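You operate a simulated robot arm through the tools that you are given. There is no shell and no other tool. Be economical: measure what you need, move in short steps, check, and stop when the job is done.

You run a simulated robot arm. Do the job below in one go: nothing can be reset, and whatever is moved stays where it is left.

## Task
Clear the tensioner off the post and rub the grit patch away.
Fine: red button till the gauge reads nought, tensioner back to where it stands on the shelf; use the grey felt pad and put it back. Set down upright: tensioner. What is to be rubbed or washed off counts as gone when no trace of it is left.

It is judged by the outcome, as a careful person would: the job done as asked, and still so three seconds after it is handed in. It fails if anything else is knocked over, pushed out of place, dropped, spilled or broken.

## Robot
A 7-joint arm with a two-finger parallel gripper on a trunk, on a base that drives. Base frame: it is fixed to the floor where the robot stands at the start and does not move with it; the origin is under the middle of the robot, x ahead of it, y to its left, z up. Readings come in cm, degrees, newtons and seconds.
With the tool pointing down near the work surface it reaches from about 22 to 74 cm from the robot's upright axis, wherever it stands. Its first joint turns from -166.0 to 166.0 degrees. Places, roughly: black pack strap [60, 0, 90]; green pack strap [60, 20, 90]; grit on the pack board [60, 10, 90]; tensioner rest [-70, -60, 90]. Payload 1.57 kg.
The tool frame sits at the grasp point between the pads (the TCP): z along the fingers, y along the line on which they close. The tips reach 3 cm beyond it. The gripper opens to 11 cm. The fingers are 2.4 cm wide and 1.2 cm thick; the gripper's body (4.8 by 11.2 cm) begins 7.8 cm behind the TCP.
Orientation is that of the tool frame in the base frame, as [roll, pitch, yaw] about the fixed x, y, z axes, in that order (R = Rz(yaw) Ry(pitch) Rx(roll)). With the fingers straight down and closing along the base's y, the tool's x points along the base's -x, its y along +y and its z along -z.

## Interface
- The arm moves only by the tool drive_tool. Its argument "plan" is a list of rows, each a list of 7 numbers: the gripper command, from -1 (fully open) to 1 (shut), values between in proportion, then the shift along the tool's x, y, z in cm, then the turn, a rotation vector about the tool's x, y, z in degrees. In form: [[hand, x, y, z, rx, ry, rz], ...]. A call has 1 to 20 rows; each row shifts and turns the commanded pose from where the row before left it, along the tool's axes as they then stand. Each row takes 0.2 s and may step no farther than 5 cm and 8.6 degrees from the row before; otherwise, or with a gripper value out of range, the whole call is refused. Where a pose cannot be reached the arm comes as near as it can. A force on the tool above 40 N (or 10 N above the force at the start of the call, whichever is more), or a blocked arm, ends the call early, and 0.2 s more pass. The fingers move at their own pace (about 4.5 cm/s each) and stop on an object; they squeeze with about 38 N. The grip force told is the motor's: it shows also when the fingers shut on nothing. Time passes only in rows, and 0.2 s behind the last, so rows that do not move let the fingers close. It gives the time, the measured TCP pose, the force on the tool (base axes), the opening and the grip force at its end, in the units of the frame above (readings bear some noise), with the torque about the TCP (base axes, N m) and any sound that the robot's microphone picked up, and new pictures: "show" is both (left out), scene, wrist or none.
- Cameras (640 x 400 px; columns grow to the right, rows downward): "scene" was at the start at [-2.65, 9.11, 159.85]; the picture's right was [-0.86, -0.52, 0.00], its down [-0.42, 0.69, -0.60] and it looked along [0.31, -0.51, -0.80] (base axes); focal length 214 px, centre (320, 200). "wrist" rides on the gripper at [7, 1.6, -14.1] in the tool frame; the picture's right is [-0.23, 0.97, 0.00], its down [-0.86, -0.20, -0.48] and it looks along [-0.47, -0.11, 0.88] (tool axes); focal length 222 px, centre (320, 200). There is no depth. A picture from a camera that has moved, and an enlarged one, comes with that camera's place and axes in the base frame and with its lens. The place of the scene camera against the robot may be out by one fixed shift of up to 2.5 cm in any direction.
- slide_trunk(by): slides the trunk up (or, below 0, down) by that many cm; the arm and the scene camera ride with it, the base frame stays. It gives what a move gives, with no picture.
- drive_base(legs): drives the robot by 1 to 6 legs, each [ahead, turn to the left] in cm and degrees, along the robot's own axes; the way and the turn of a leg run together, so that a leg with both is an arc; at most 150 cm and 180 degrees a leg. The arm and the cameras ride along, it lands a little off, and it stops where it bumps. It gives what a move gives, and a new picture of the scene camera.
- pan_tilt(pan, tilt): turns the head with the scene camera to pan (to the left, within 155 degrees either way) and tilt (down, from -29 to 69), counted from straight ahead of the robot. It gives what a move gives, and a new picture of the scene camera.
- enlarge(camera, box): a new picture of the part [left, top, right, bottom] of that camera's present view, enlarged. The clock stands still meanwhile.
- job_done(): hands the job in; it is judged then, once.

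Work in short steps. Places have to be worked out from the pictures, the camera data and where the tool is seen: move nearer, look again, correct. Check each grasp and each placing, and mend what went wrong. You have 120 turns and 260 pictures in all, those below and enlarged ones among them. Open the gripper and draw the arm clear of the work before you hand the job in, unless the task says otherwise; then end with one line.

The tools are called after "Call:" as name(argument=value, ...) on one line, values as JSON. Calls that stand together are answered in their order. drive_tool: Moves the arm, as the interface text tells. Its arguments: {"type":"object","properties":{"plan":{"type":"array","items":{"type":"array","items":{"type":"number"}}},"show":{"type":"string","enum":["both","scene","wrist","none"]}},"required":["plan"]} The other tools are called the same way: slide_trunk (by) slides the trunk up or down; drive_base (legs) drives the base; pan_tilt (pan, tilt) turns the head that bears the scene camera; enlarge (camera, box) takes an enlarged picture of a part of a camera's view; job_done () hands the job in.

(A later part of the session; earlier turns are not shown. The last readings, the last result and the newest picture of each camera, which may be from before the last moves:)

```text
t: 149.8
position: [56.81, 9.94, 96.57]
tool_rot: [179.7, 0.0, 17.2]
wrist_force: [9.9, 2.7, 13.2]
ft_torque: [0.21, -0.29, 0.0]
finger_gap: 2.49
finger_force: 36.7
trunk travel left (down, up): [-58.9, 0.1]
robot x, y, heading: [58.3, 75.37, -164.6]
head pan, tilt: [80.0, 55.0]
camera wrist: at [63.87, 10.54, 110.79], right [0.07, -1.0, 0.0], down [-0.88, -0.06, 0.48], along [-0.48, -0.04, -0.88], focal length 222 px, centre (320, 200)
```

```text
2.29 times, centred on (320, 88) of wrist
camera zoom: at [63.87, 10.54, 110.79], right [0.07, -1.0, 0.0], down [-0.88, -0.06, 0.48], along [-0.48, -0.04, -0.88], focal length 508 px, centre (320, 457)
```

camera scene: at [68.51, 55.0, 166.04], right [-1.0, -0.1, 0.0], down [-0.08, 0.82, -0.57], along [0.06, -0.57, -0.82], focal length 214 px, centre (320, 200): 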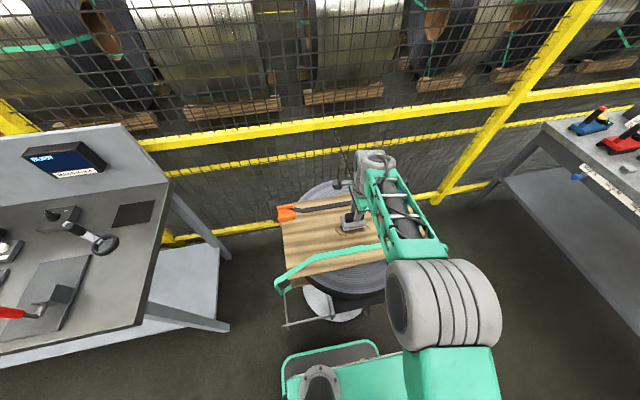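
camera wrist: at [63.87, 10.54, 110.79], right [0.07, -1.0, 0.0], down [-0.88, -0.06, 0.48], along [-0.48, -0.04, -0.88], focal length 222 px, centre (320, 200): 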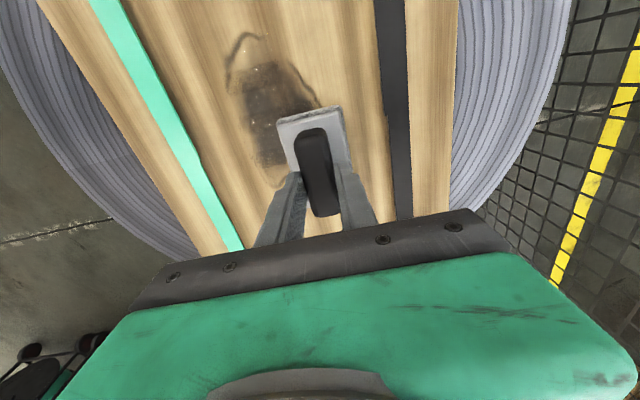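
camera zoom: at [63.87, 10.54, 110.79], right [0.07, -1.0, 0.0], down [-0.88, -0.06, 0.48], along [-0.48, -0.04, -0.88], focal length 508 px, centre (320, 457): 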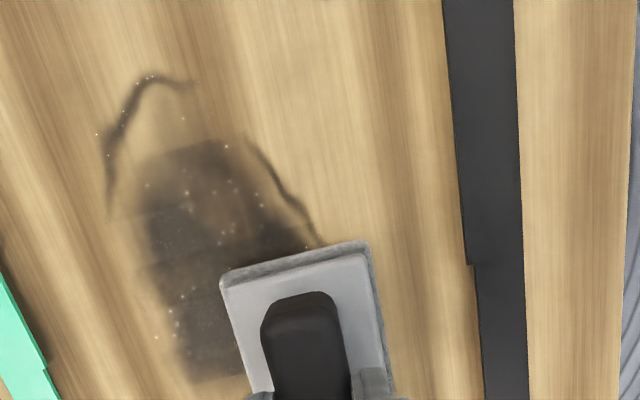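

The patch fades gradually; more passes are needed. I rub back and forth through successive lanes.

Call:
drive_tool(plan=[[1, 0, -1.2, 0, 0, 0, 0], [1, 1.5, 0, 0, 0, 0, 0], [1, 1.5, 0, 0, 0, 0, 0], [1, 1.5, 0, 0, 0, 0, 0], [1, 1.5, 0, 0, 0, 0, 0], [1, 1.5, 0, 0, 0, 0, 0], [1, 1, -1.2, 0, 0, 0, 0], [1, -1.5, 0, 0, 0, 0, 0], [1, -1.5, 0, 0, 0, 0, 0], [1, -1.5, 0, 0, 0, 0, 0], [1, -1.5, 0, 0, 0, 0, 0], [1, -1.5, 0, 0, 0, 0, 0], [1, -0.8, -1.2, 0, 0, 0, 0], [1, 1.5, 0, 0, 0, 0, 0], [1, 1.5, 0, 0, 0, 0, 0], [1, 1.5, 0, 0, 0, 0, 0], [1, 1.5, 0, 0, 0, 0, 0], [1, 1.5, 0, 0, 0, 0, 0], [1, 0.8, -1.2, 0, 0, 0, 0]], show="none")

Call:
drive_tool(plan=[[1, -1.5, 0, 0, 0, 0, 0], [1, -1.5, 0, 0, 0, 0, 0], [1, -1.5, 0, 0, 0, 0, 0], [1, -1.5, 0, 0, 0, 0, 0], [1, -1.5, 0, 0, 0, 0, 0], [1, -1.5, 0, 0, 0, 0, 0], [1, 0, 0, 0, 0, 0, 0]], show="wrist")

Call:
enlarge(camera="wrist", box=[180, 0, 460, 175])

```text
t: 153.8
position: [63.47, 17.09, 96.59]
tool_rot: [179.7, -0.1, 17.4]
wrist_force: [0.9, -9.8, 20.7]
ft_torque: [-0.12, -0.23, 0.01]
finger_gap: 2.51
finger_force: 36.5
trunk travel left (down, up): [-58.9, 0.1]
robot x, y, heading: [58.31, 75.51, -164.2]
head pan, tilt: [80.0, 55.0]
```

```text
t: 155.4
position: [54.73, 14.6, 96.56]
tool_rot: [179.8, 0.0, 17.1]
wrist_force: [6.7, 2.9, 11.5]
ft_torque: [0.09, -0.03, -0.03]
finger_gap: 2.53
finger_force: 36.9
trunk travel left (down, up): [-58.9, 0.1]
robot x, y, heading: [58.37, 75.38, -164.5]
head pan, tilt: [80.0, 55.0]
camera wrist: at [61.84, 14.98, 110.74], right [0.07, -1.0, 0.0], down [-0.88, -0.06, 0.48], along [-0.48, -0.03, -0.88], focal length 222 px, centre (320, 200)
```

wrist: 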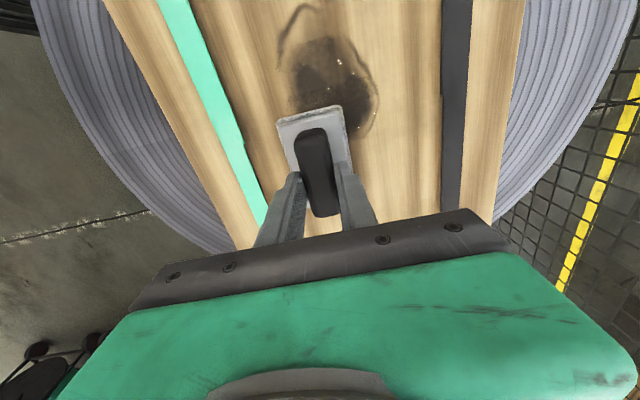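

```text
2.29 times, centred on (320, 88) of wrist
camera zoom: at [61.84, 14.98, 110.74], right [0.07, -1.0, 0.0], down [-0.88, -0.06, 0.48], along [-0.48, -0.03, -0.88], focal length 508 px, centre (320, 457)
```

zoom: 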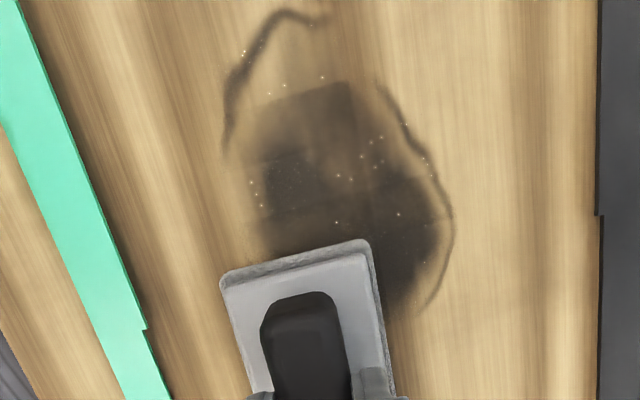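

I lift and view the patch from the same spot as before rubbing to compare.

Call:
drive_tool(plan=[[1, 0, 0, -3, 0, 0, 0], [1, 0, 0, -4, 0, 0, 0], [1, -1, 2, -4, 0, 0, 0], [1, -2.2, 0, -4, 0, 0, 0], [1, 0, 0, -0.6, 0, 0, 0], [1, 0, 0, 0, 0, 0, 0]], show="none")

Call:
enlarge(camera="wrist", box=[180, 0, 460, 175])

Call:
enlarge(camera="scene", box=[270, 175, 450, 290])

```text
t: 156.8
position: [52.14, 11.85, 112.1]
tool_rot: [179.8, -0.1, 17.0]
wrist_force: [0.7, -0.3, -1.5]
ft_torque: [0.01, 0.02, 0.03]
finger_gap: 2.49
finger_force: 36.1
trunk travel left (down, up): [-58.9, 0.1]
robot x, y, heading: [58.18, 75.53, -164.6]
head pan, tilt: [80.0, 55.0]
```

```text
2.29 times, centred on (320, 88) of wrist
camera zoom: at [59.21, 12.17, 126.32], right [0.07, -1.0, 0.0], down [-0.88, -0.06, 0.48], along [-0.48, -0.03, -0.88], focal length 508 px, centre (320, 457)
```

zoom: 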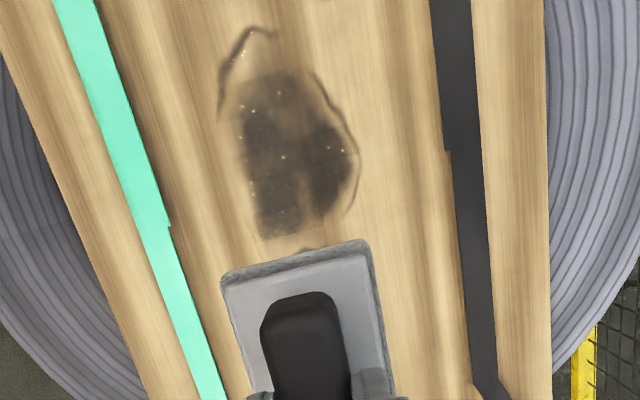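

```text
3.48 times, centred on (360, 232) of scene
camera zoom: at [68.54, 55.0, 166.04], right [-1.0, -0.1, 0.0], down [-0.08, 0.82, -0.57], along [0.06, -0.57, -0.82], focal length 746 px, centre (181, 87)
```

zoom: 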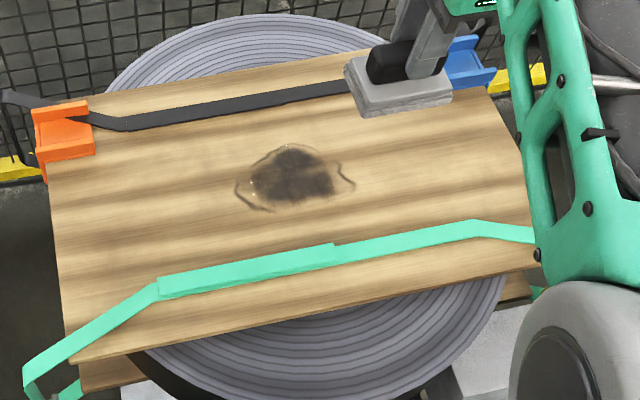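

The patch looks nearly unchanged, so the press or number of passes was too little. I go back to the centre, press more firmly and make repeated strokes, then compare.

Call:
drive_tool(plan=[[1, 4.1, 0.2, 0, 0, 0, 0], [1, 4.1, 0.1, 0, 0, 0, 0], [1, 0, 0, 4, 0, 0, 0], [1, 0, 0, 4, 0, 0, 0], [1, 0, 0, 4, 0, 0, 0], [1, 0, 0, 2.5, 0, 0, 0], [1, 0, 0, 0.6, 0, 0, 0], [1, 0, 0, 0.4, 0, 0, 0], [1, 0, 0, 0.2, 0, 0, 0], [1, 0, 0, 0, 0, 0, 0]], show="none")

```text
t: 159.0
position: [60.2, 13.51, 96.54]
tool_rot: [179.8, -0.1, 17.1]
wrist_force: [-0.9, -1.1, 4.3]
ft_torque: [0.05, 0.33, 0.02]
finger_gap: 2.5
finger_force: 36.4
trunk travel left (down, up): [-58.9, 0.1]
robot x, y, heading: [58.23, 75.56, -164.7]
head pan, tilt: [80.0, 55.0]
```

Call:
drive_tool(plan=[[1, 0, 0, 0.2, 0, 0, 0], [1, 0, 0, 0, 0, 0, 0], [1, 0.8, 0, 0, 0, 0, 0], [1, 0.8, 0, 0, 0, 0, 0], [1, 0.8, 0, 0, 0, 0, 0], [1, -0.8, 0, 0, 0, 0, 0], [1, -0.8, 0, 0, 0, 0, 0], [1, -0.8, 0, 0, 0, 0, 0], [1, -0.8, 0, 0, 0, 0, 0], [1, -0.8, 0, 0, 0, 0, 0], [1, -0.8, 0, 0, 0, 0, 0], [1, 0.8, 0, 0, 0, 0, 0], [1, 0.8, 0, 0, 0, 0, 0], [1, 0.8, 0, 0, 0, 0, 0], [1, 0.8, 0, 0, 0, 0, 0], [1, 0.8, 0, 0, 0, 0, 0], [1, 0.8, 0, 0, 0, 0, 0], [1, 0, 0, 0, 0, 0, 0]], show="none")

Call:
drive_tool(plan=[[1, -2.4, 0, -3, 0, 0, 0], [1, 0, 0, -4, 0, 0, 0], [1, -4.1, 0, -2, 0, 0, 0], [1, -4.1, 0, -2, 0, 0, 0], [1, 0, 0, -4.6, 0, 0, 0], [1, 0, 0, 0, 0, 0, 0]], show="none")

Call:
enlarge(camera="wrist", box=[180, 0, 460, 175])

```text
t: 160.9
position: [59.7, 13.7, 96.49]
tool_rot: [179.5, -0.1, 17.0]
wrist_force: [-3.6, 1.9, 7.9]
ft_torque: [0.22, 0.68, -0.06]
finger_gap: 2.55
finger_force: 36.2
trunk travel left (down, up): [-58.9, 0.1]
robot x, y, heading: [58.36, 75.81, -164.2]
head pan, tilt: [80.0, 55.0]
stopped in row 9: the force on the tool passed its limit at 41 N (the readings are from after the stop); the commanded pose is now the measured one
```

```text
t: 162.3
position: [49.54, 10.45, 112.09]
tool_rot: [179.8, -0.1, 17.1]
wrist_force: [-0.4, 0.5, -1.3]
ft_torque: [0.0, 0.02, 0.0]
finger_gap: 2.52
finger_force: 36.8
trunk travel left (down, up): [-58.9, 0.1]
robot x, y, heading: [58.37, 75.5, -164.2]
head pan, tilt: [80.0, 55.0]
```

```text
2.29 times, centred on (320, 88) of wrist
camera zoom: at [56.69, 11.01, 126.36], right [0.07, -1.0, 0.0], down [-0.88, -0.06, 0.48], along [-0.47, -0.04, -0.88], focal length 508 px, centre (320, 457)
```

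zoom: 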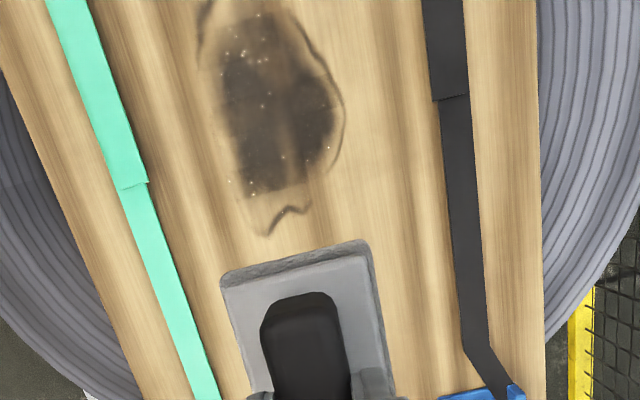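

Rubbing seems to do almost nothing. I look closely at the patch and at the pad's underside contact to understand why.

Call:
enlarge(camera="wrist", box=[250, 0, 350, 110])

Call:
enlarge(camera="scene", box=[320, 200, 430, 250])

```text
3.64 times, centred on (300, 55) of wrist
camera zoom: at [56.69, 11.01, 126.36], right [0.07, -1.0, 0.0], down [-0.88, -0.06, 0.48], along [-0.47, -0.04, -0.88], focal length 808 px, centre (393, 727)
```

zoom: 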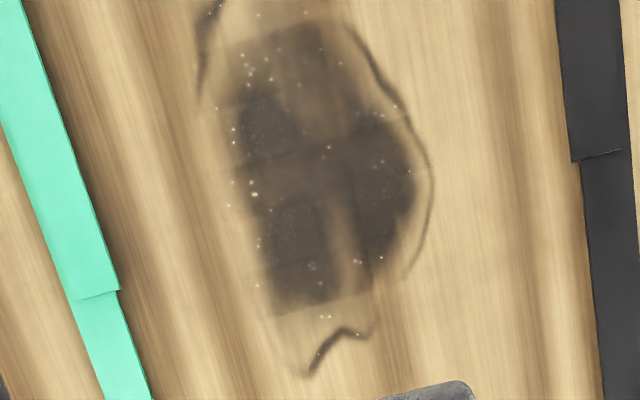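

```text
5.82 times, centred on (375, 225) of scene
camera zoom: at [68.64, 55.07, 166.04], right [-0.99, -0.1, 0.0], down [-0.08, 0.82, -0.57], along [0.06, -0.57, -0.82], focal length 1248 px, centre (0, 54)
```

zoom: 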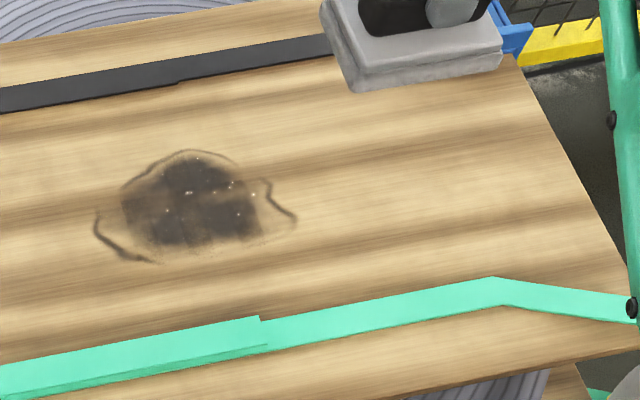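

The patch is drawn in small cells and seems scarcely worn. I try slower strokes at moderate force, first sideways and then lengthwise, over the patch centre.

Call:
drive_tool(plan=[[1, 4.5, -0.1, 0, 0, 0, 0], [1, 4.5, -0.2, 0, 0, 0, 0], [1, 1.9, 0, 4, 0, 0, 0], [1, 0, 0, 4, 0, 0, 0], [1, 0, 0, 4, 0, 0, 0], [1, 0, 0, 2.5, 0, 0, 0], [1, 0, 0, 0.6, 0, 0, 0], [1, 0, 0, 0.4, 0, 0, 0], [1, 0, 0, 0.2, 0, 0, 0], [1, 0, 0, 0.1, 0, 0, 0], [1, 0, 0, 0, 0, 0, 0]], show="none")

Call:
drive_tool(plan=[[1, 0, 0.5, 0, 0, 0, 0], [1, 0, 0.5, 0, 0, 0, 0], [1, 0, 0.5, 0, 0, 0, 0], [1, 0, 0.5, 0, 0, 0, 0], [1, 0, -0.5, 0, 0, 0, 0], [1, 0, -0.5, 0, 0, 0, 0], [1, 0, -0.5, 0, 0, 0, 0], [1, 0, -0.5, 0, 0, 0, 0], [1, 0, -0.5, 0, 0, 0, 0], [1, 0, -0.5, 0, 0, 0, 0], [1, 0, -0.5, 0, 0, 0, 0], [1, 0, -0.5, 0, 0, 0, 0], [1, 0, 0.5, 0, 0, 0, 0], [1, 0, 0.5, 0, 0, 0, 0], [1, 0, 0.5, 0, 0, 0, 0], [1, 0, 0.5, 0, 0, 0, 0], [1, 0, 0, 0, 0, 0, 0]], show="none")

Call:
enlarge(camera="scene", box=[320, 190, 400, 250])

```text
t: 164.8
position: [60.05, 13.76, 96.68]
tool_rot: [179.3, -0.2, 17.0]
wrist_force: [-1.7, -3.7, 21.9]
ft_torque: [0.28, 0.38, 0.0]
finger_gap: 2.52
finger_force: 36.7
trunk travel left (down, up): [-58.9, 0.1]
robot x, y, heading: [58.06, 76.06, -164.2]
head pan, tilt: [80.0, 55.0]
```

```text
t: 165.3
position: [60.16, 13.51, 96.4]
tool_rot: [179.8, -0.1, 17.0]
wrist_force: [-1.9, 9.1, 17.3]
ft_torque: [0.18, -0.02, -0.03]
finger_gap: 2.5
finger_force: 36.8
trunk travel left (down, up): [-58.9, 0.1]
robot x, y, heading: [58.61, 75.36, -164.2]
head pan, tilt: [80.0, 55.0]
stopped in row 2: the force on the tool passed its limit at 43 N (the readings are from after the stop); the commanded pose is now the measured one
```

```text
6.67 times, centred on (360, 220) of scene
camera zoom: at [68.6, 55.3, 166.06], right [-0.99, -0.1, 0.0], down [-0.08, 0.81, -0.57], along [0.06, -0.57, -0.82], focal length 1430 px, centre (53, 67)
```

zoom: 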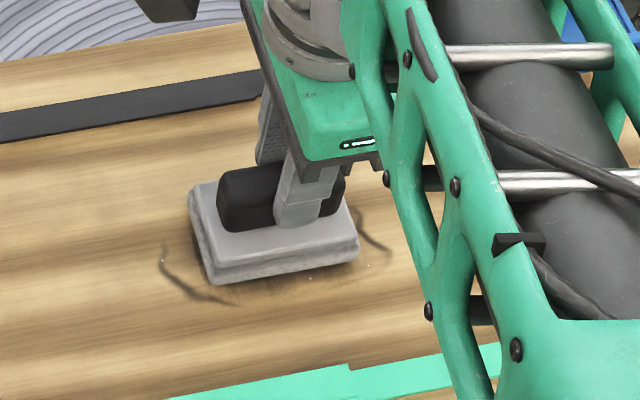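

The pad lies flat over the whole patch, but pressing this hard sticks. I ease off to a light press and stroke.

Call:
drive_tool(plan=[[1, 0, 0, -0.15, 0, 0, 0], [1, 0, 0, 0, 0, 0, 0], [1, 0, 0.5, 0, 0, 0, 0], [1, 0, 0.5, 0, 0, 0, 0], [1, 0, 0.5, 0, 0, 0, 0], [1, 0, 0.5, 0, 0, 0, 0], [1, 0, -0.5, 0, 0, 0, 0], [1, 0, -0.5, 0, 0, 0, 0], [1, 0, -0.5, 0, 0, 0, 0], [1, 0, -0.5, 0, 0, 0, 0], [1, 0, -0.5, 0, 0, 0, 0], [1, 0, -0.5, 0, 0, 0, 0], [1, 0, -0.5, 0, 0, 0, 0], [1, 0, -0.5, 0, 0, 0, 0], [1, 0, 0.5, 0, 0, 0, 0], [1, 0, 0.5, 0, 0, 0, 0], [1, 0, 0.5, 0, 0, 0, 0], [1, 0, 0.5, 0, 0, 0, 0], [1, 0, 0, 0, 0, 0, 0]], show="none")

Call:
drive_tool(plan=[[1, 0, 0, -3, 0, 0, 0], [1, -4.5, 0, -2, 0, 0, 0], [1, -4.5, 0, -2, 0, 0, 0], [1, 0, 0, -4, 0, 0, 0], [1, 0, 0, -4.6, 0, 0, 0], [1, 0, 0, 0, 0, 0, 0]], show="none")

Call:
enlarge(camera="wrist", box=[250, 0, 350, 110])

Call:
enlarge(camera="scene", box=[320, 200, 430, 250])

```text
t: 168.7
position: [59.73, 14.69, 96.59]
tool_rot: [-179.7, -0.2, 16.8]
wrist_force: [-1.3, 6.8, 14.0]
ft_torque: [0.04, 0.11, -0.03]
finger_gap: 2.52
finger_force: 36.7
trunk travel left (down, up): [-58.9, 0.1]
robot x, y, heading: [58.28, 75.44, -164.5]
head pan, tilt: [80.0, 55.0]
stopped in row 17: the force on the tool passed its limit at 43 N (the readings are from after the stop); the commanded pose is now the measured one
```

```text
t: 170.1
position: [51.1, 11.95, 111.68]
tool_rot: [-179.4, -0.3, 16.8]
wrist_force: [-0.4, 0.3, 0.0]
ft_torque: [0.01, -0.02, -0.01]
finger_gap: 2.52
finger_force: 36.2
trunk travel left (down, up): [-58.9, 0.1]
robot x, y, heading: [58.55, 75.2, -164.4]
head pan, tilt: [80.0, 55.0]
```

```text
3.64 times, centred on (300, 55) of wrist
camera zoom: at [58.21, 12.16, 125.83], right [0.06, -1.0, -0.01], down [-0.88, -0.06, 0.48], along [-0.48, -0.02, -0.88], focal length 808 px, centre (393, 727)
```

zoom: 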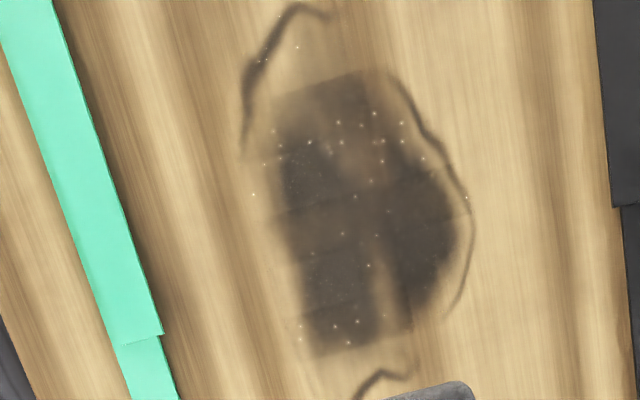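

```text
5.82 times, centred on (375, 225) of scene
camera zoom: at [68.58, 55.05, 166.04], right [-1.0, -0.1, 0.0], down [-0.08, 0.82, -0.57], along [0.06, -0.57, -0.82], focal length 1248 px, centre (0, 54)
```

zoom: 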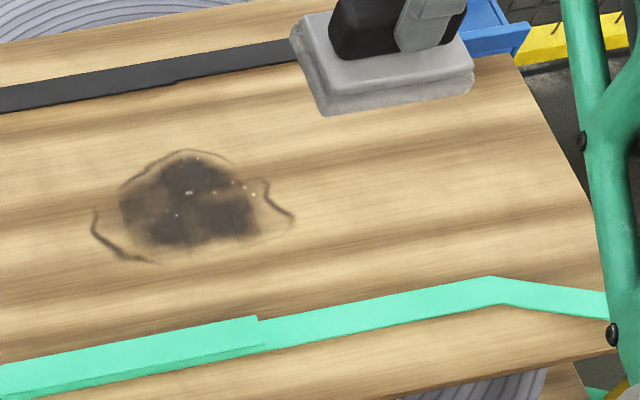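

Still unchanged, so this block is likely a deburring stone, not felt. I look again at the packing bench's grey block and other candidates from here.

Call:
pan_tilt(pan=25, tilt=40)

Call:
enlarge(camera="scene", box=[240, 130, 400, 230])

```text
t: 171.4
position: [51.09, 11.87, 111.6]
tool_rot: [-179.4, -0.2, 16.8]
wrist_force: [0.1, -0.1, -0.8]
ft_torque: [-0.03, -0.05, -0.01]
finger_gap: 2.52
finger_force: 36.8
trunk travel left (down, up): [-58.9, 0.1]
robot x, y, heading: [58.43, 75.58, -164.2]
head pan, tilt: [25.0, 40.0]
camera scene: at [61.43, 56.67, 168.11], right [-0.65, 0.76, 0.0], down [0.49, 0.42, -0.77], along [-0.58, -0.5, -0.64], focal length 214 px, centre (320, 200)
```

scene: 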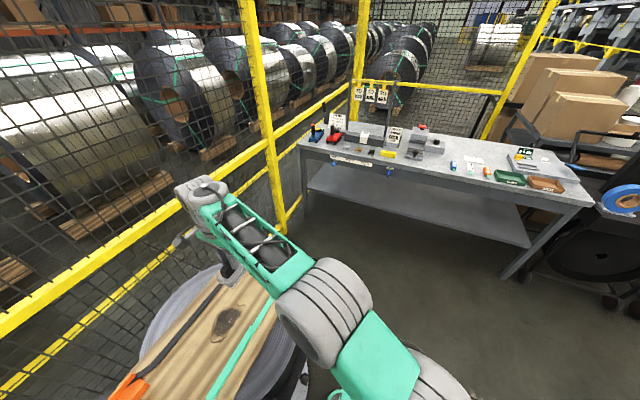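

```text
4.00 times, centred on (320, 180) of scene
camera zoom: at [61.43, 56.67, 168.11], right [-0.65, 0.76, 0.0], down [0.49, 0.42, -0.77], along [-0.58, -0.5, -0.64], focal length 858 px, centre (320, 280)
```

zoom: 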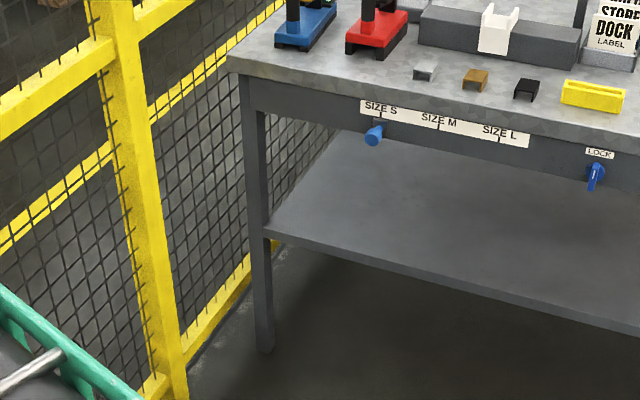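

Call:
enlarge(camera="scene", box=[295, 90, 375, 160])

Call:
enlarge(camera="scene", box=[370, 110, 620, 220])

Call:
pan_tilt(pan=125, tilt=35)

Call:
enlarge(camera="scene", box=[200, 100, 440, 300])

```text
5.71 times, centred on (335, 125) of scene
camera zoom: at [61.43, 56.67, 168.11], right [-0.65, 0.76, 0.0], down [0.49, 0.42, -0.77], along [-0.58, -0.5, -0.64], focal length 1226 px, centre (234, 629)
```

zoom: 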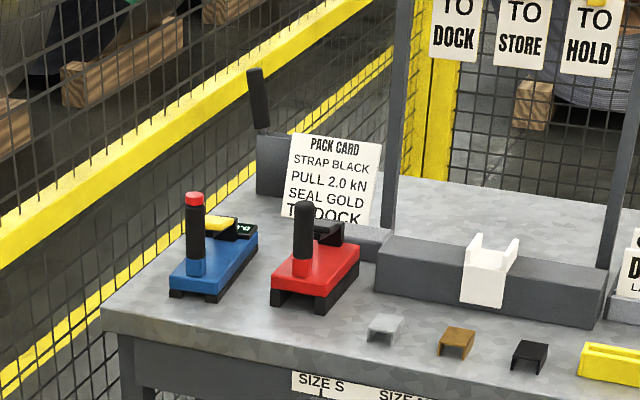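

```text
2.56 times, centred on (495, 165) of scene
camera zoom: at [61.43, 56.67, 168.11], right [-0.65, 0.76, 0.0], down [0.49, 0.42, -0.77], along [-0.58, -0.5, -0.64], focal length 549 px, centre (-128, 290)
```

zoom: 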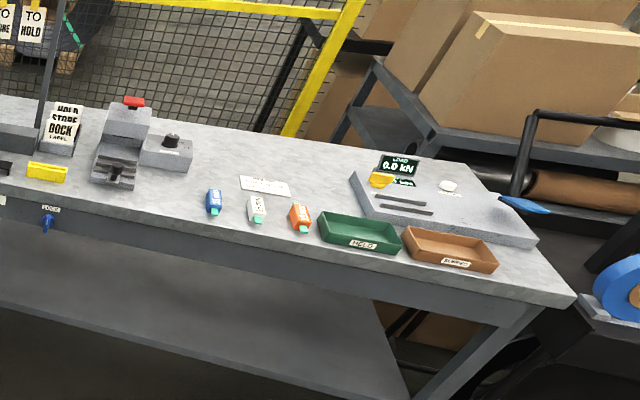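

```text
t: 173.1
position: [51.11, 12.0, 111.54]
tool_rot: [-179.5, -0.2, 16.8]
wrist_force: [0.4, 0.2, 0.1]
ft_torque: [-0.04, -0.03, 0.01]
finger_gap: 2.49
finger_force: 36.6
trunk travel left (down, up): [-58.9, 0.1]
robot x, y, heading: [58.26, 75.83, -164.2]
head pan, tilt: [125.0, 35.0]
camera scene: at [74.68, 56.64, 168.86], right [-0.63, -0.77, 0.0], down [-0.44, 0.36, -0.82], along [0.63, -0.52, -0.57], focal length 214 px, centre (320, 200)
```

scene: 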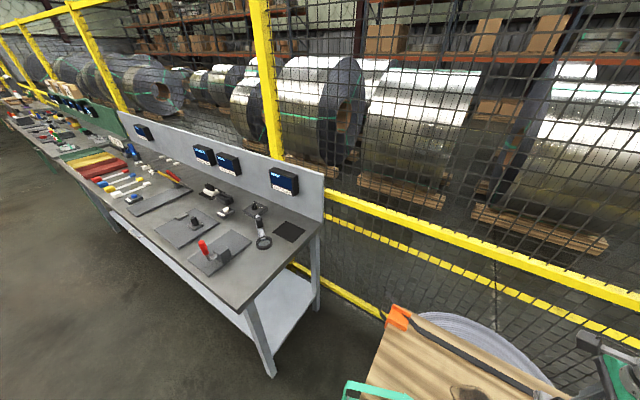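

```text
2.00 times, centred on (320, 200) of scene
camera zoom: at [74.68, 56.64, 168.86], right [-0.63, -0.77, 0.0], down [-0.44, 0.36, -0.82], along [0.63, -0.52, -0.57], focal length 429 px, centre (320, 200)
```

zoom: 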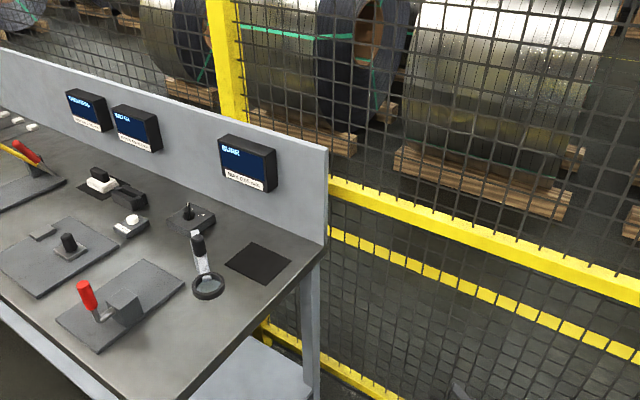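

I zoom on the farther part of the long bench to look for other pads.

Call:
enlarge(camera="scene", box=[0, 90, 128, 170])

Call:
enlarge(camera="scene", box=[60, 130, 220, 230])

Call:
enlarge(camera="scene", box=[190, 170, 290, 240])

```text
5.00 times, centred on (64, 130) of scene
camera zoom: at [74.68, 56.64, 168.86], right [-0.63, -0.77, 0.0], down [-0.44, 0.36, -0.82], along [0.63, -0.52, -0.57], focal length 1072 px, centre (1600, 550)
```

zoom: 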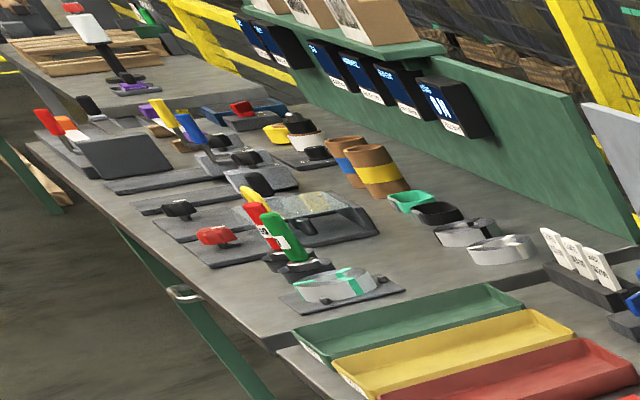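

```text
4.00 times, centred on (140, 180) of scene
camera zoom: at [74.68, 56.64, 168.86], right [-0.63, -0.77, 0.0], down [-0.44, 0.36, -0.82], along [0.63, -0.52, -0.57], focal length 858 px, centre (1040, 280)
```

zoom: 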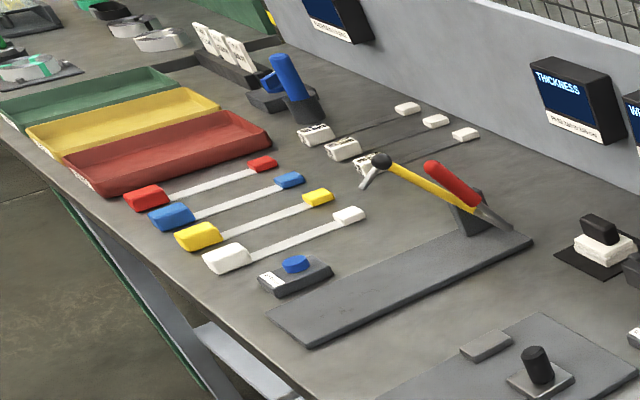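

```text
5.71 times, centred on (240, 205) of scene
camera zoom: at [74.68, 56.64, 168.86], right [-0.63, -0.77, 0.0], down [-0.44, 0.36, -0.82], along [0.63, -0.52, -0.57], focal length 1226 px, centre (777, 171)
```

zoom: 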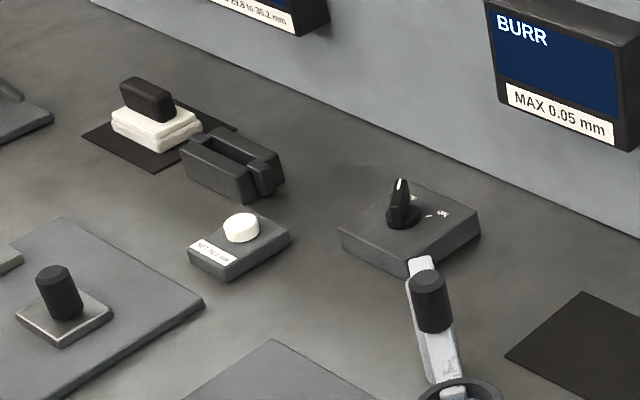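

The two handled pads (white and grey, on mats) are surely the felt pair, so mine is the grey felt. Perhaps it just needs many more strokes with decent pressure; I rub repeatedly lengthwise, then compare at the same viewpoint.

Call:
drive_tool(plan=[[1, 4.5, 0.2, 0, -0.5, 0, 0], [1, 4.5, 0.2, 0, 0, 0, 0], [1, 0, 0, 4, 0, 0, 0], [1, 0, 0, 4, 0, 0, 0], [1, 0, 0, 4, 0, 0, 0], [1, 0, 0, 2, 0, 0, 0], [1, 0, 0, 0.5, 0, 0, 0], [1, 0, 0, 0.3, 0, 0, 0], [1, 0, 0, 0.2, 0, 0, 0], [1, 0, 0, 0, 0, 0, 0]], show="none")

```text
t: 175.3
position: [59.82, 14.09, 96.82]
tool_rot: [-179.9, -0.2, 16.8]
wrist_force: [-0.1, -0.9, 0.2]
ft_torque: [-0.01, 0.0, 0.02]
finger_gap: 2.49
finger_force: 36.4
trunk travel left (down, up): [-58.9, 0.1]
robot x, y, heading: [58.26, 75.56, -164.6]
head pan, tilt: [125.0, 35.0]
```

Call:
drive_tool(plan=[[1, 0, 0, 0.3, 0, 0, 0], [1, 0, 0, 0.1, 0, 0, 0], [1, 1, 0, 0, 0, 0, 0], [1, 1, 0, 0, 0, 0, 0], [1, 1, 0, 0, 0, 0, 0], [1, -1, 0, 0, 0, 0, 0], [1, -1, 0, 0, 0, 0, 0], [1, -1, 0, 0, 0, 0, 0], [1, -1, 0, 0, 0, 0, 0], [1, -1, 0, 0, 0, 0, 0], [1, -1, 0, 0, 0, 0, 0], [1, 1, 0, 0, 0, 0, 0], [1, 1, 0, 0, 0, 0, 0], [1, 1, 0, 0, 0, 0, 0], [1, 1, 0, 0, 0, 0, 0], [1, 1, 0, 0, 0, 0, 0], [1, 1, 0, 0, 0, 0, 0]], show="none")

Call:
drive_tool(plan=[[1, -1, 0, 0, 0, 0, 0], [1, -1, 0, 0, 0, 0, 0], [1, -1, 0, 0, 0, 0, 0], [1, -1, 0, 0, 0, 0, 0], [1, -1, 0, 0, 0, 0, 0], [1, -1, 0, 0, 0, 0, 0], [1, 1, 0, 0, 0, 0, 0], [1, 1, 0, 0, 0, 0, 0], [1, 1, 0, 0, 0, 0, 0], [1, 1, 0, 0, 0, 0, 0], [1, 1, 0, 0, 0, 0, 0], [1, 1, 0, 0, 0, 0, 0], [1, -1, 0, 0, 0, 0, 0], [1, -1, 0, 0, 0, 0, 0], [1, -1, 0, 0, 0, 0, 0], [1, -1, 0, 0, 0, 0, 0], [1, -1, 0, 0, 0, 0, 0], [1, -1, 0, 0, 0, 0, 0]], show="wrist")

```text
t: 178.9
position: [62.58, 14.95, 96.4]
tool_rot: [-180.0, -0.3, 16.8]
wrist_force: [-9.2, -2.4, 13.5]
ft_torque: [-0.14, 0.37, -0.1]
finger_gap: 2.5
finger_force: 37.1
trunk travel left (down, up): [-58.9, 0.1]
robot x, y, heading: [58.23, 75.68, -164.3]
head pan, tilt: [125.0, 35.0]
```

```text
t: 182.7
position: [57.11, 13.36, 96.55]
tool_rot: [180.0, -0.3, 16.8]
wrist_force: [9.2, 2.8, 15.3]
ft_torque: [0.07, -0.36, 0.04]
finger_gap: 2.51
finger_force: 36.2
trunk travel left (down, up): [-58.9, 0.1]
robot x, y, heading: [58.5, 75.65, -164.4]
head pan, tilt: [125.0, 35.0]
camera wrist: at [64.09, 13.73, 110.65], right [0.07, -1.0, 0.0], down [-0.88, -0.06, 0.48], along [-0.48, -0.03, -0.88], focal length 222 px, centre (320, 200)
```

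wrist: 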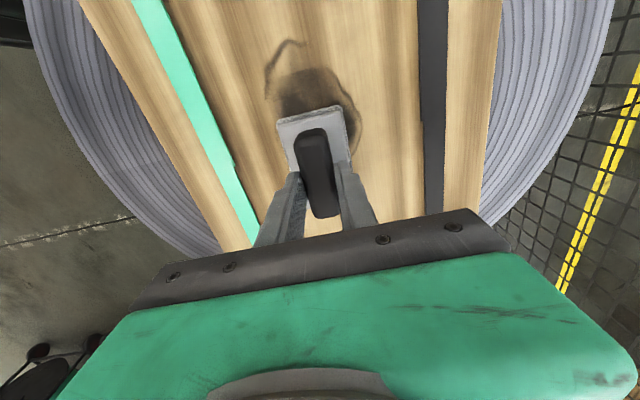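

Smooth at 15 N now. I lift to the reference viewpoint and compare.

Call:
drive_tool(plan=[[1, 0, 0, -4, 0, 0, 0], [1, 0, 0, -4, 0, 0, 0], [1, -2.6, 0, -4, 0, 0, 0], [1, -2.6, 0.1, -3.7, 0, 0, 0], [1, 0, 0, 0, 0, 0, 0]], show="none")

Call:
enlarge(camera="wrist", box=[180, 0, 460, 175])

Call:
pan_tilt(pan=80, tilt=55)

Call:
enlarge(camera="scene", box=[270, 175, 450, 290])

```text
t: 183.9
position: [51.9, 11.55, 112.21]
tool_rot: [-179.9, -0.2, 16.8]
wrist_force: [0.2, -0.3, -0.6]
ft_torque: [-0.01, -0.01, 0.05]
finger_gap: 2.52
finger_force: 36.6
trunk travel left (down, up): [-58.9, 0.1]
robot x, y, heading: [58.02, 75.34, -164.4]
head pan, tilt: [125.0, 35.0]
```

```text
2.29 times, centred on (320, 88) of wrist
camera zoom: at [58.92, 11.93, 126.45], right [0.06, -1.0, 0.0], down [-0.88, -0.06, 0.48], along [-0.47, -0.03, -0.88], focal length 508 px, centre (320, 457)
```

zoom: 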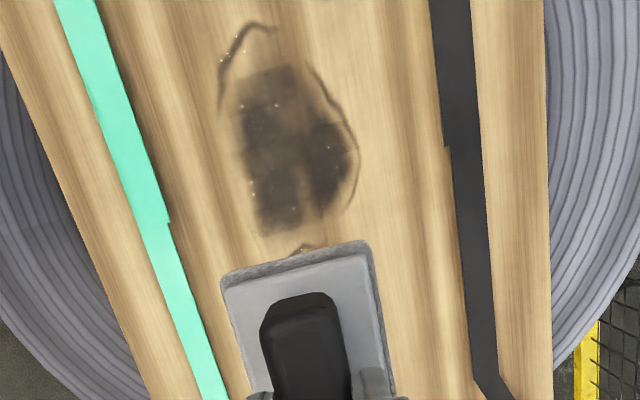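

```text
t: 185.1
position: [51.84, 11.53, 112.31]
tool_rot: [-179.9, -0.2, 16.8]
wrist_force: [-0.6, -1.0, -1.2]
ft_torque: [-0.03, -0.03, 0.0]
finger_gap: 2.49
finger_force: 36.8
trunk travel left (down, up): [-58.9, 0.1]
robot x, y, heading: [58.15, 75.45, -163.9]
head pan, tilt: [80.0, 55.0]
camera scene: at [68.59, 55.05, 166.04], right [-0.99, -0.1, 0.0], down [-0.08, 0.81, -0.57], along [0.06, -0.57, -0.82], focal length 214 px, centre (320, 200)
```

scene: 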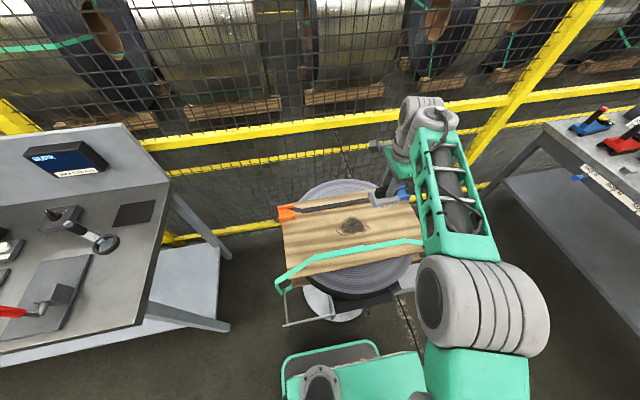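

```text
3.48 times, centred on (360, 232) of scene
camera zoom: at [68.59, 55.05, 166.04], right [-0.99, -0.1, 0.0], down [-0.08, 0.81, -0.57], along [0.06, -0.57, -0.82], focal length 746 px, centre (181, 87)
```

zoom: 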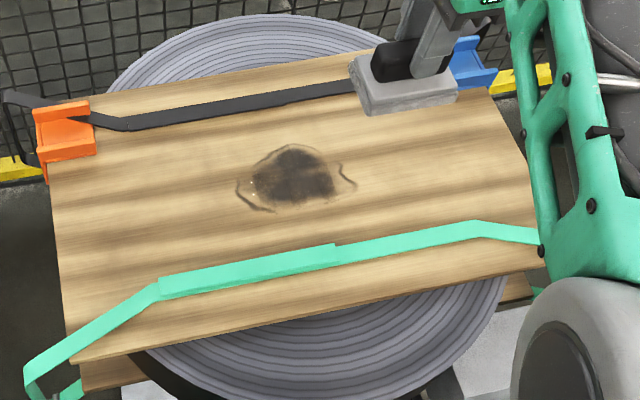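

No effect at all, so this isn't the felt pad (likely the burr stone); the rounded grey block beside the red tool on the shelf is the remaining candidate. I first return this one: stow the arm, reverse, and go back alongside the bench.

Call:
drive_tool(plan=[[1, 0, 0, 0, 0, 0, 7.1], [1, 0, 0, 0, 0, 0, 7.1], [1, -2.36, -4, 0, 0, 0, 0], [1, -2.36, -4, 0, 0, 0, 0], [1, -2.36, -4, 0, 0, 0, 0], [1, -2.36, -4, 0, 0, 0, 0], [1, -2.36, -4, 0, 0, 0, 0], [1, -2.36, -4, 0, 0, 0, 0], [1, -2.36, -4, 0, 0, 0, 0], [1, -2.36, -4, 0, 0, 0, 0], [1, -2.36, -4, 0, 0, 0, 0]], show="none")

Call:
drive_base(legs=[[-105, 0], [0, 16]])

```text
t: 187.4
position: [29.48, 46.97, 112.15]
tool_rot: [-179.8, -0.2, 2.7]
wrist_force: [0.3, -0.8, -0.4]
ft_torque: [-0.02, -0.02, 0.03]
finger_gap: 2.5
finger_force: 36.7
trunk travel left (down, up): [-58.9, 0.1]
robot x, y, heading: [58.14, 76.0, -164.2]
head pan, tilt: [80.0, 55.0]
```

```text
t: 193.8
position: [140.59, 68.55, 111.98]
tool_rot: [-179.9, -0.2, 18.2]
wrist_force: [0.0, -0.4, -0.4]
ft_torque: [0.02, 0.0, -0.04]
finger_gap: 2.51
finger_force: 37.3
trunk travel left (down, up): [-58.9, 0.1]
robot x, y, heading: [160.58, 104.0, -148.8]
head pan, tilt: [80.0, 55.0]
camera scene: at [176.04, 87.13, 166.04], right [-0.93, -0.36, 0.0], down [-0.3, 0.76, -0.57], along [0.21, -0.53, -0.82], focal length 214 px, centre (320, 200)
```

scene: 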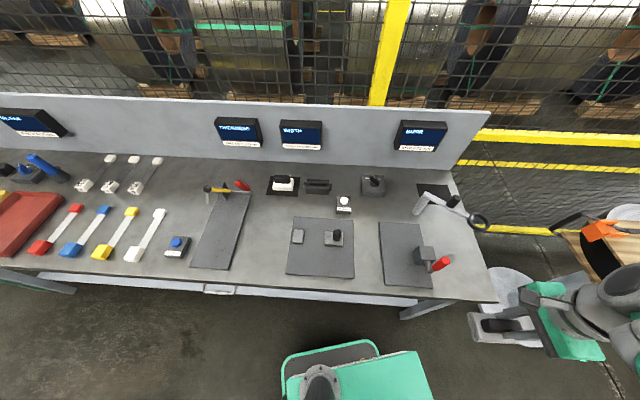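

Call:
drive_base(legs=[[48, 0.7]])

```text
t: 196.7
position: [99.85, 42.95, 112.1]
tool_rot: [-180.0, -0.2, 18.9]
wrist_force: [-0.1, -0.4, -0.9]
ft_torque: [-0.02, 0.01, 0.02]
finger_gap: 2.53
finger_force: 36.6
trunk travel left (down, up): [-58.9, 0.1]
robot x, y, heading: [119.71, 78.78, -148.1]
head pan, tilt: [80.0, 55.0]
camera scene: at [135.06, 61.97, 166.05], right [-0.93, -0.37, 0.0], down [-0.31, 0.76, -0.57], along [0.21, -0.53, -0.82], focal length 214 px, centre (320, 200)
```

scene: 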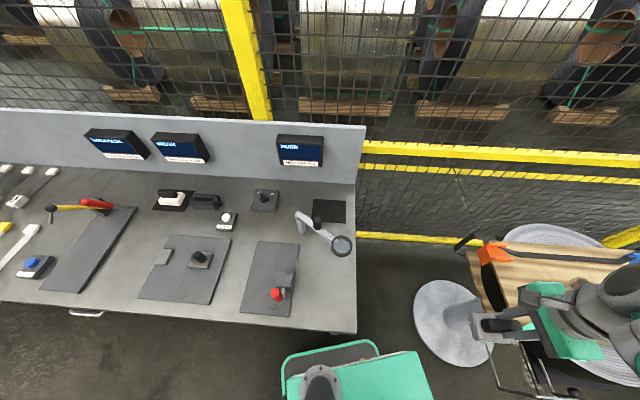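

Good position, a centimetre closer than before. I swing the arm back out along the same path, ending short of the mat at z≈107.

Call:
drive_tool(plan=[[1, 2.2, 4, 0.6, 0, 0, 0], [1, 2.2, 4, 0.6, 0, 0, 0], [1, 2.2, 4, 0.6, 0, 0, 0], [1, 2.2, 4, 0.6, 0, 0, 0], [1, 2.2, 4, 0.6, 0, 0, 0], [1, 2.2, 4, 0.6, 0, 0, 0], [1, 2.2, 4, 0.6, 0, 0, 0], [1, 2.3, 3.9, 0.6, 0, 0, 1.4], [1, 3.8, 1.3, 0, 0, 0, 0], [1, 3.8, 1.3, 0, 0, 0, 0], [1, 3.8, 1.3, 0, 0, 0, 0], [1, 3.8, 1.3, 0, 0, 0, 0], [1, 3.8, 1.3, 0, 0, 0, 0], [1, 0, 0, 0, 0, 0, 0]], show="both")

```text
t: 199.7
position: [146.89, 18.13, 107.45]
tool_rot: [-179.9, -0.3, 17.5]
wrist_force: [-0.2, 0.5, -1.1]
ft_torque: [-0.01, 0.01, -0.01]
finger_gap: 2.51
finger_force: 36.2
trunk travel left (down, up): [-58.9, 0.1]
robot x, y, heading: [119.5, 78.39, -148.0]
head pan, tilt: [80.0, 55.0]
camera scene: at [135.12, 61.98, 166.04], right [-0.93, -0.37, 0.0], down [-0.31, 0.76, -0.57], along [0.21, -0.53, -0.82], focal length 214 px, centre (320, 200)
camera wrist: at [154.06, 18.49, 121.49], right [0.08, -1.0, 0.0], down [-0.88, -0.07, 0.48], along [-0.47, -0.03, -0.88], focal length 222 px, centre (320, 200)
```

scene: 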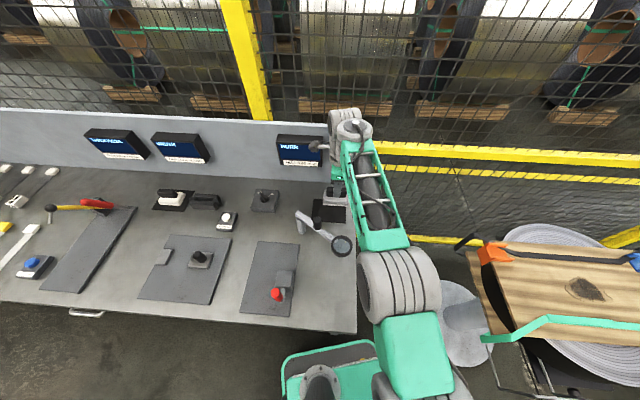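
wrist: 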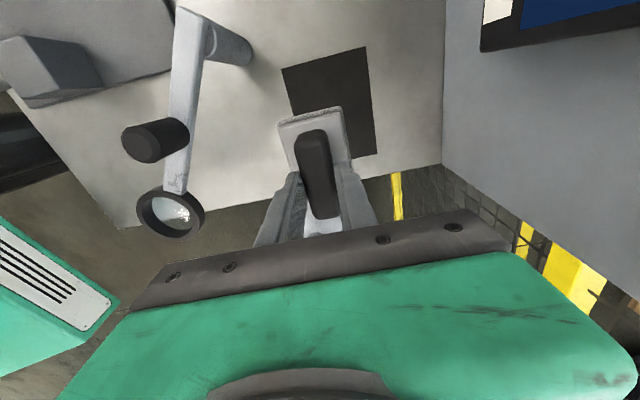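

Now lower to z≈100, shift over the original spot (149.5, 16.5), and then down gently.

Call:
drive_tool(plan=[[1, 0, 0, 4, 0, 0, 0], [1, 0, 0, 3.4, 0, 0, 0], [1, 1, 1.2, 0, 0, 0, 0], [1, 1.05, 1.15, 0, 0, 0, 0], [1, 0, 0, 1.5, 0, 0, 0], [1, 0, 0, 1.2, 0, 0, 0], [1, 0, 0, 0, 0, 0, 0]], show="wrist")

```text
t: 201.3
position: [149.74, 16.46, 97.23]
tool_rot: [-179.9, -0.2, 17.4]
wrist_force: [0.5, 0.8, -1.6]
ft_torque: [-0.01, -0.02, 0.0]
finger_gap: 2.54
finger_force: 36.9
trunk travel left (down, up): [-58.9, 0.1]
robot x, y, heading: [119.7, 78.98, -148.0]
head pan, tilt: [80.0, 55.0]
camera wrist: at [156.82, 16.81, 111.39], right [0.08, -1.0, 0.0], down [-0.88, -0.07, 0.48], along [-0.47, -0.03, -0.88], focal length 222 px, centre (320, 200)
```

wrist: 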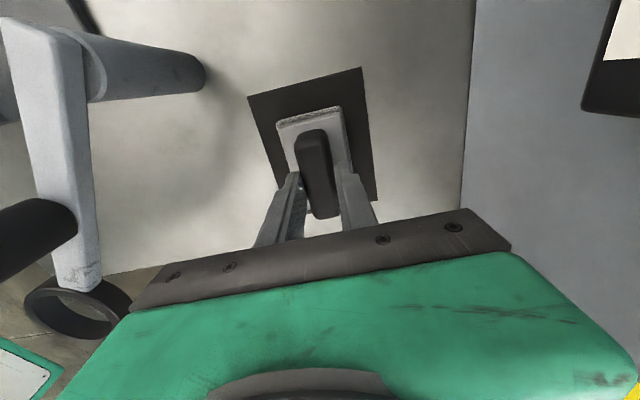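

Reached (149.7, 16.5). It sits centrally over the mat; I lower the last centimetre, feeling for contact.

Call:
drive_tool(plan=[[1, -0.1, 0, 0.5, 0, 0, 0], [1, 0, 0, 0.4, 0, 0, 0], [1, 0, 0, 0.3, 0, 0, 0], [1, 0, 0, 0, 0, 0, 0]], show="none")

```text
t: 202.3
position: [149.74, 16.37, 95.92]
tool_rot: [-179.8, -0.2, 17.5]
wrist_force: [0.0, -0.1, -1.4]
ft_torque: [0.01, 0.01, 0.04]
finger_gap: 2.52
finger_force: 37.0
trunk travel left (down, up): [-58.9, 0.1]
robot x, y, heading: [119.23, 78.59, -147.8]
head pan, tilt: [80.0, 55.0]
```

Call:
drive_tool(plan=[[1, 0, 0, 0.2, 0, 0, 0], [1, 0, 0, 0.2, 0, 0, 0], [1, 0, 0, 0.2, 0, 0, 0], [1, 0, 0, 0, 0, 0, 0]], show="none")

```text
t: 203.3
position: [149.74, 16.45, 95.83]
tool_rot: [179.8, -0.3, 17.5]
wrist_force: [-0.6, -1.0, 18.4]
ft_torque: [-0.02, 0.76, -0.03]
finger_gap: 2.53
finger_force: 36.8
trunk travel left (down, up): [-58.9, 0.1]
robot x, y, heading: [119.65, 79.11, -148.0]
head pan, tilt: [80.0, 55.0]
```

Contact. I ease up slightly, release the pad and check.

Call:
drive_tool(plan=[[1, 0, 0, -0.2, 0, 0, 0], [0.4, 0, 0, 0, 0, 0, 0], [0.1, 0, 0, 0, 0, 0, 0], [-0.3, 0, 0, 0, 0, 0, 0], [-0.3, 0, 0, 0, 0, 0, 0], [-0.3, 0, 0, -3, 0, 0, 0], [-0.3, 0, -0.3, -4, 0, 0, 0], [-0.3, 0, -0.5, -4, 0, 0, 0]], show="wrist")

Call:
enlarge(camera="scene", box=[280, 160, 380, 260])

Call:
enlarge(camera="wrist", box=[270, 20, 400, 160])

```text
t: 205.1
position: [149.02, 17.34, 106.42]
tool_rot: [-179.8, -0.2, 17.5]
wrist_force: [0.0, -0.8, -0.2]
ft_torque: [-0.02, 0.03, 0.02]
finger_gap: 7.14
finger_force: 0.0
out of reach, approached as far as the arm can: row 7
trunk travel left (down, up): [-58.9, 0.1]
robot x, y, heading: [119.63, 78.5, -148.0]
head pan, tilt: [80.0, 55.0]
camera wrist: at [156.1, 17.84, 120.57], right [0.08, -1.0, 0.0], down [-0.88, -0.07, 0.48], along [-0.48, -0.03, -0.88], focal length 222 px, centre (320, 200)
```

wrist: 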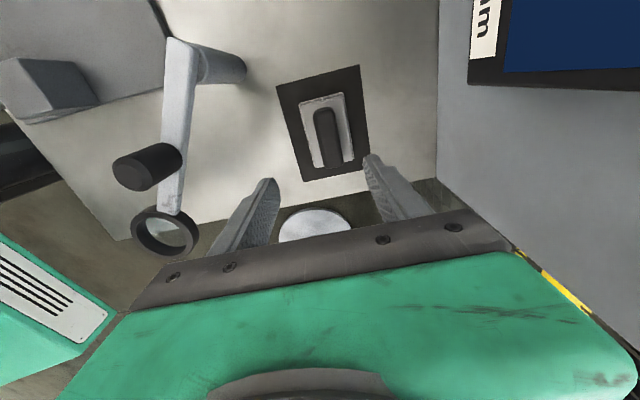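

```text
4.00 times, centred on (330, 210) of scene
camera zoom: at [135.08, 62.12, 166.05], right [-0.93, -0.37, 0.0], down [-0.31, 0.76, -0.57], along [0.21, -0.53, -0.82], focal length 858 px, centre (280, 160)
```

zoom: 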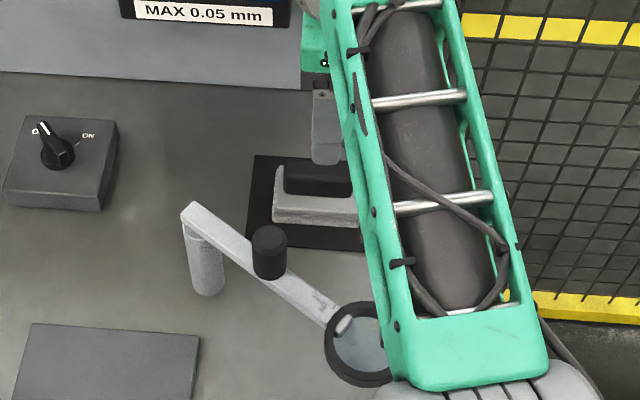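

```text
2.86 times, centred on (335, 90) of wrist
camera zoom: at [156.1, 17.84, 120.57], right [0.08, -1.0, 0.0], down [-0.88, -0.07, 0.48], along [-0.48, -0.03, -0.88], focal length 635 px, centre (277, 514)
```

zoom: 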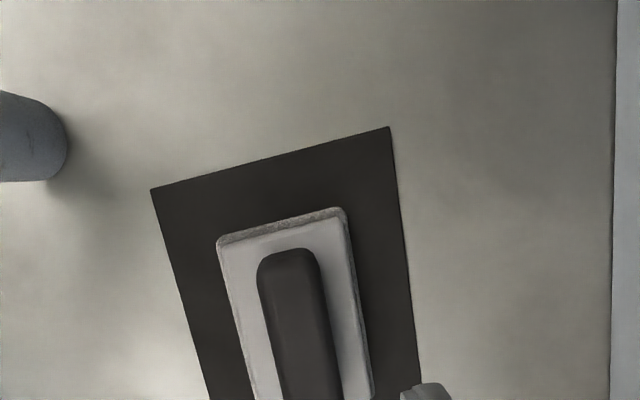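

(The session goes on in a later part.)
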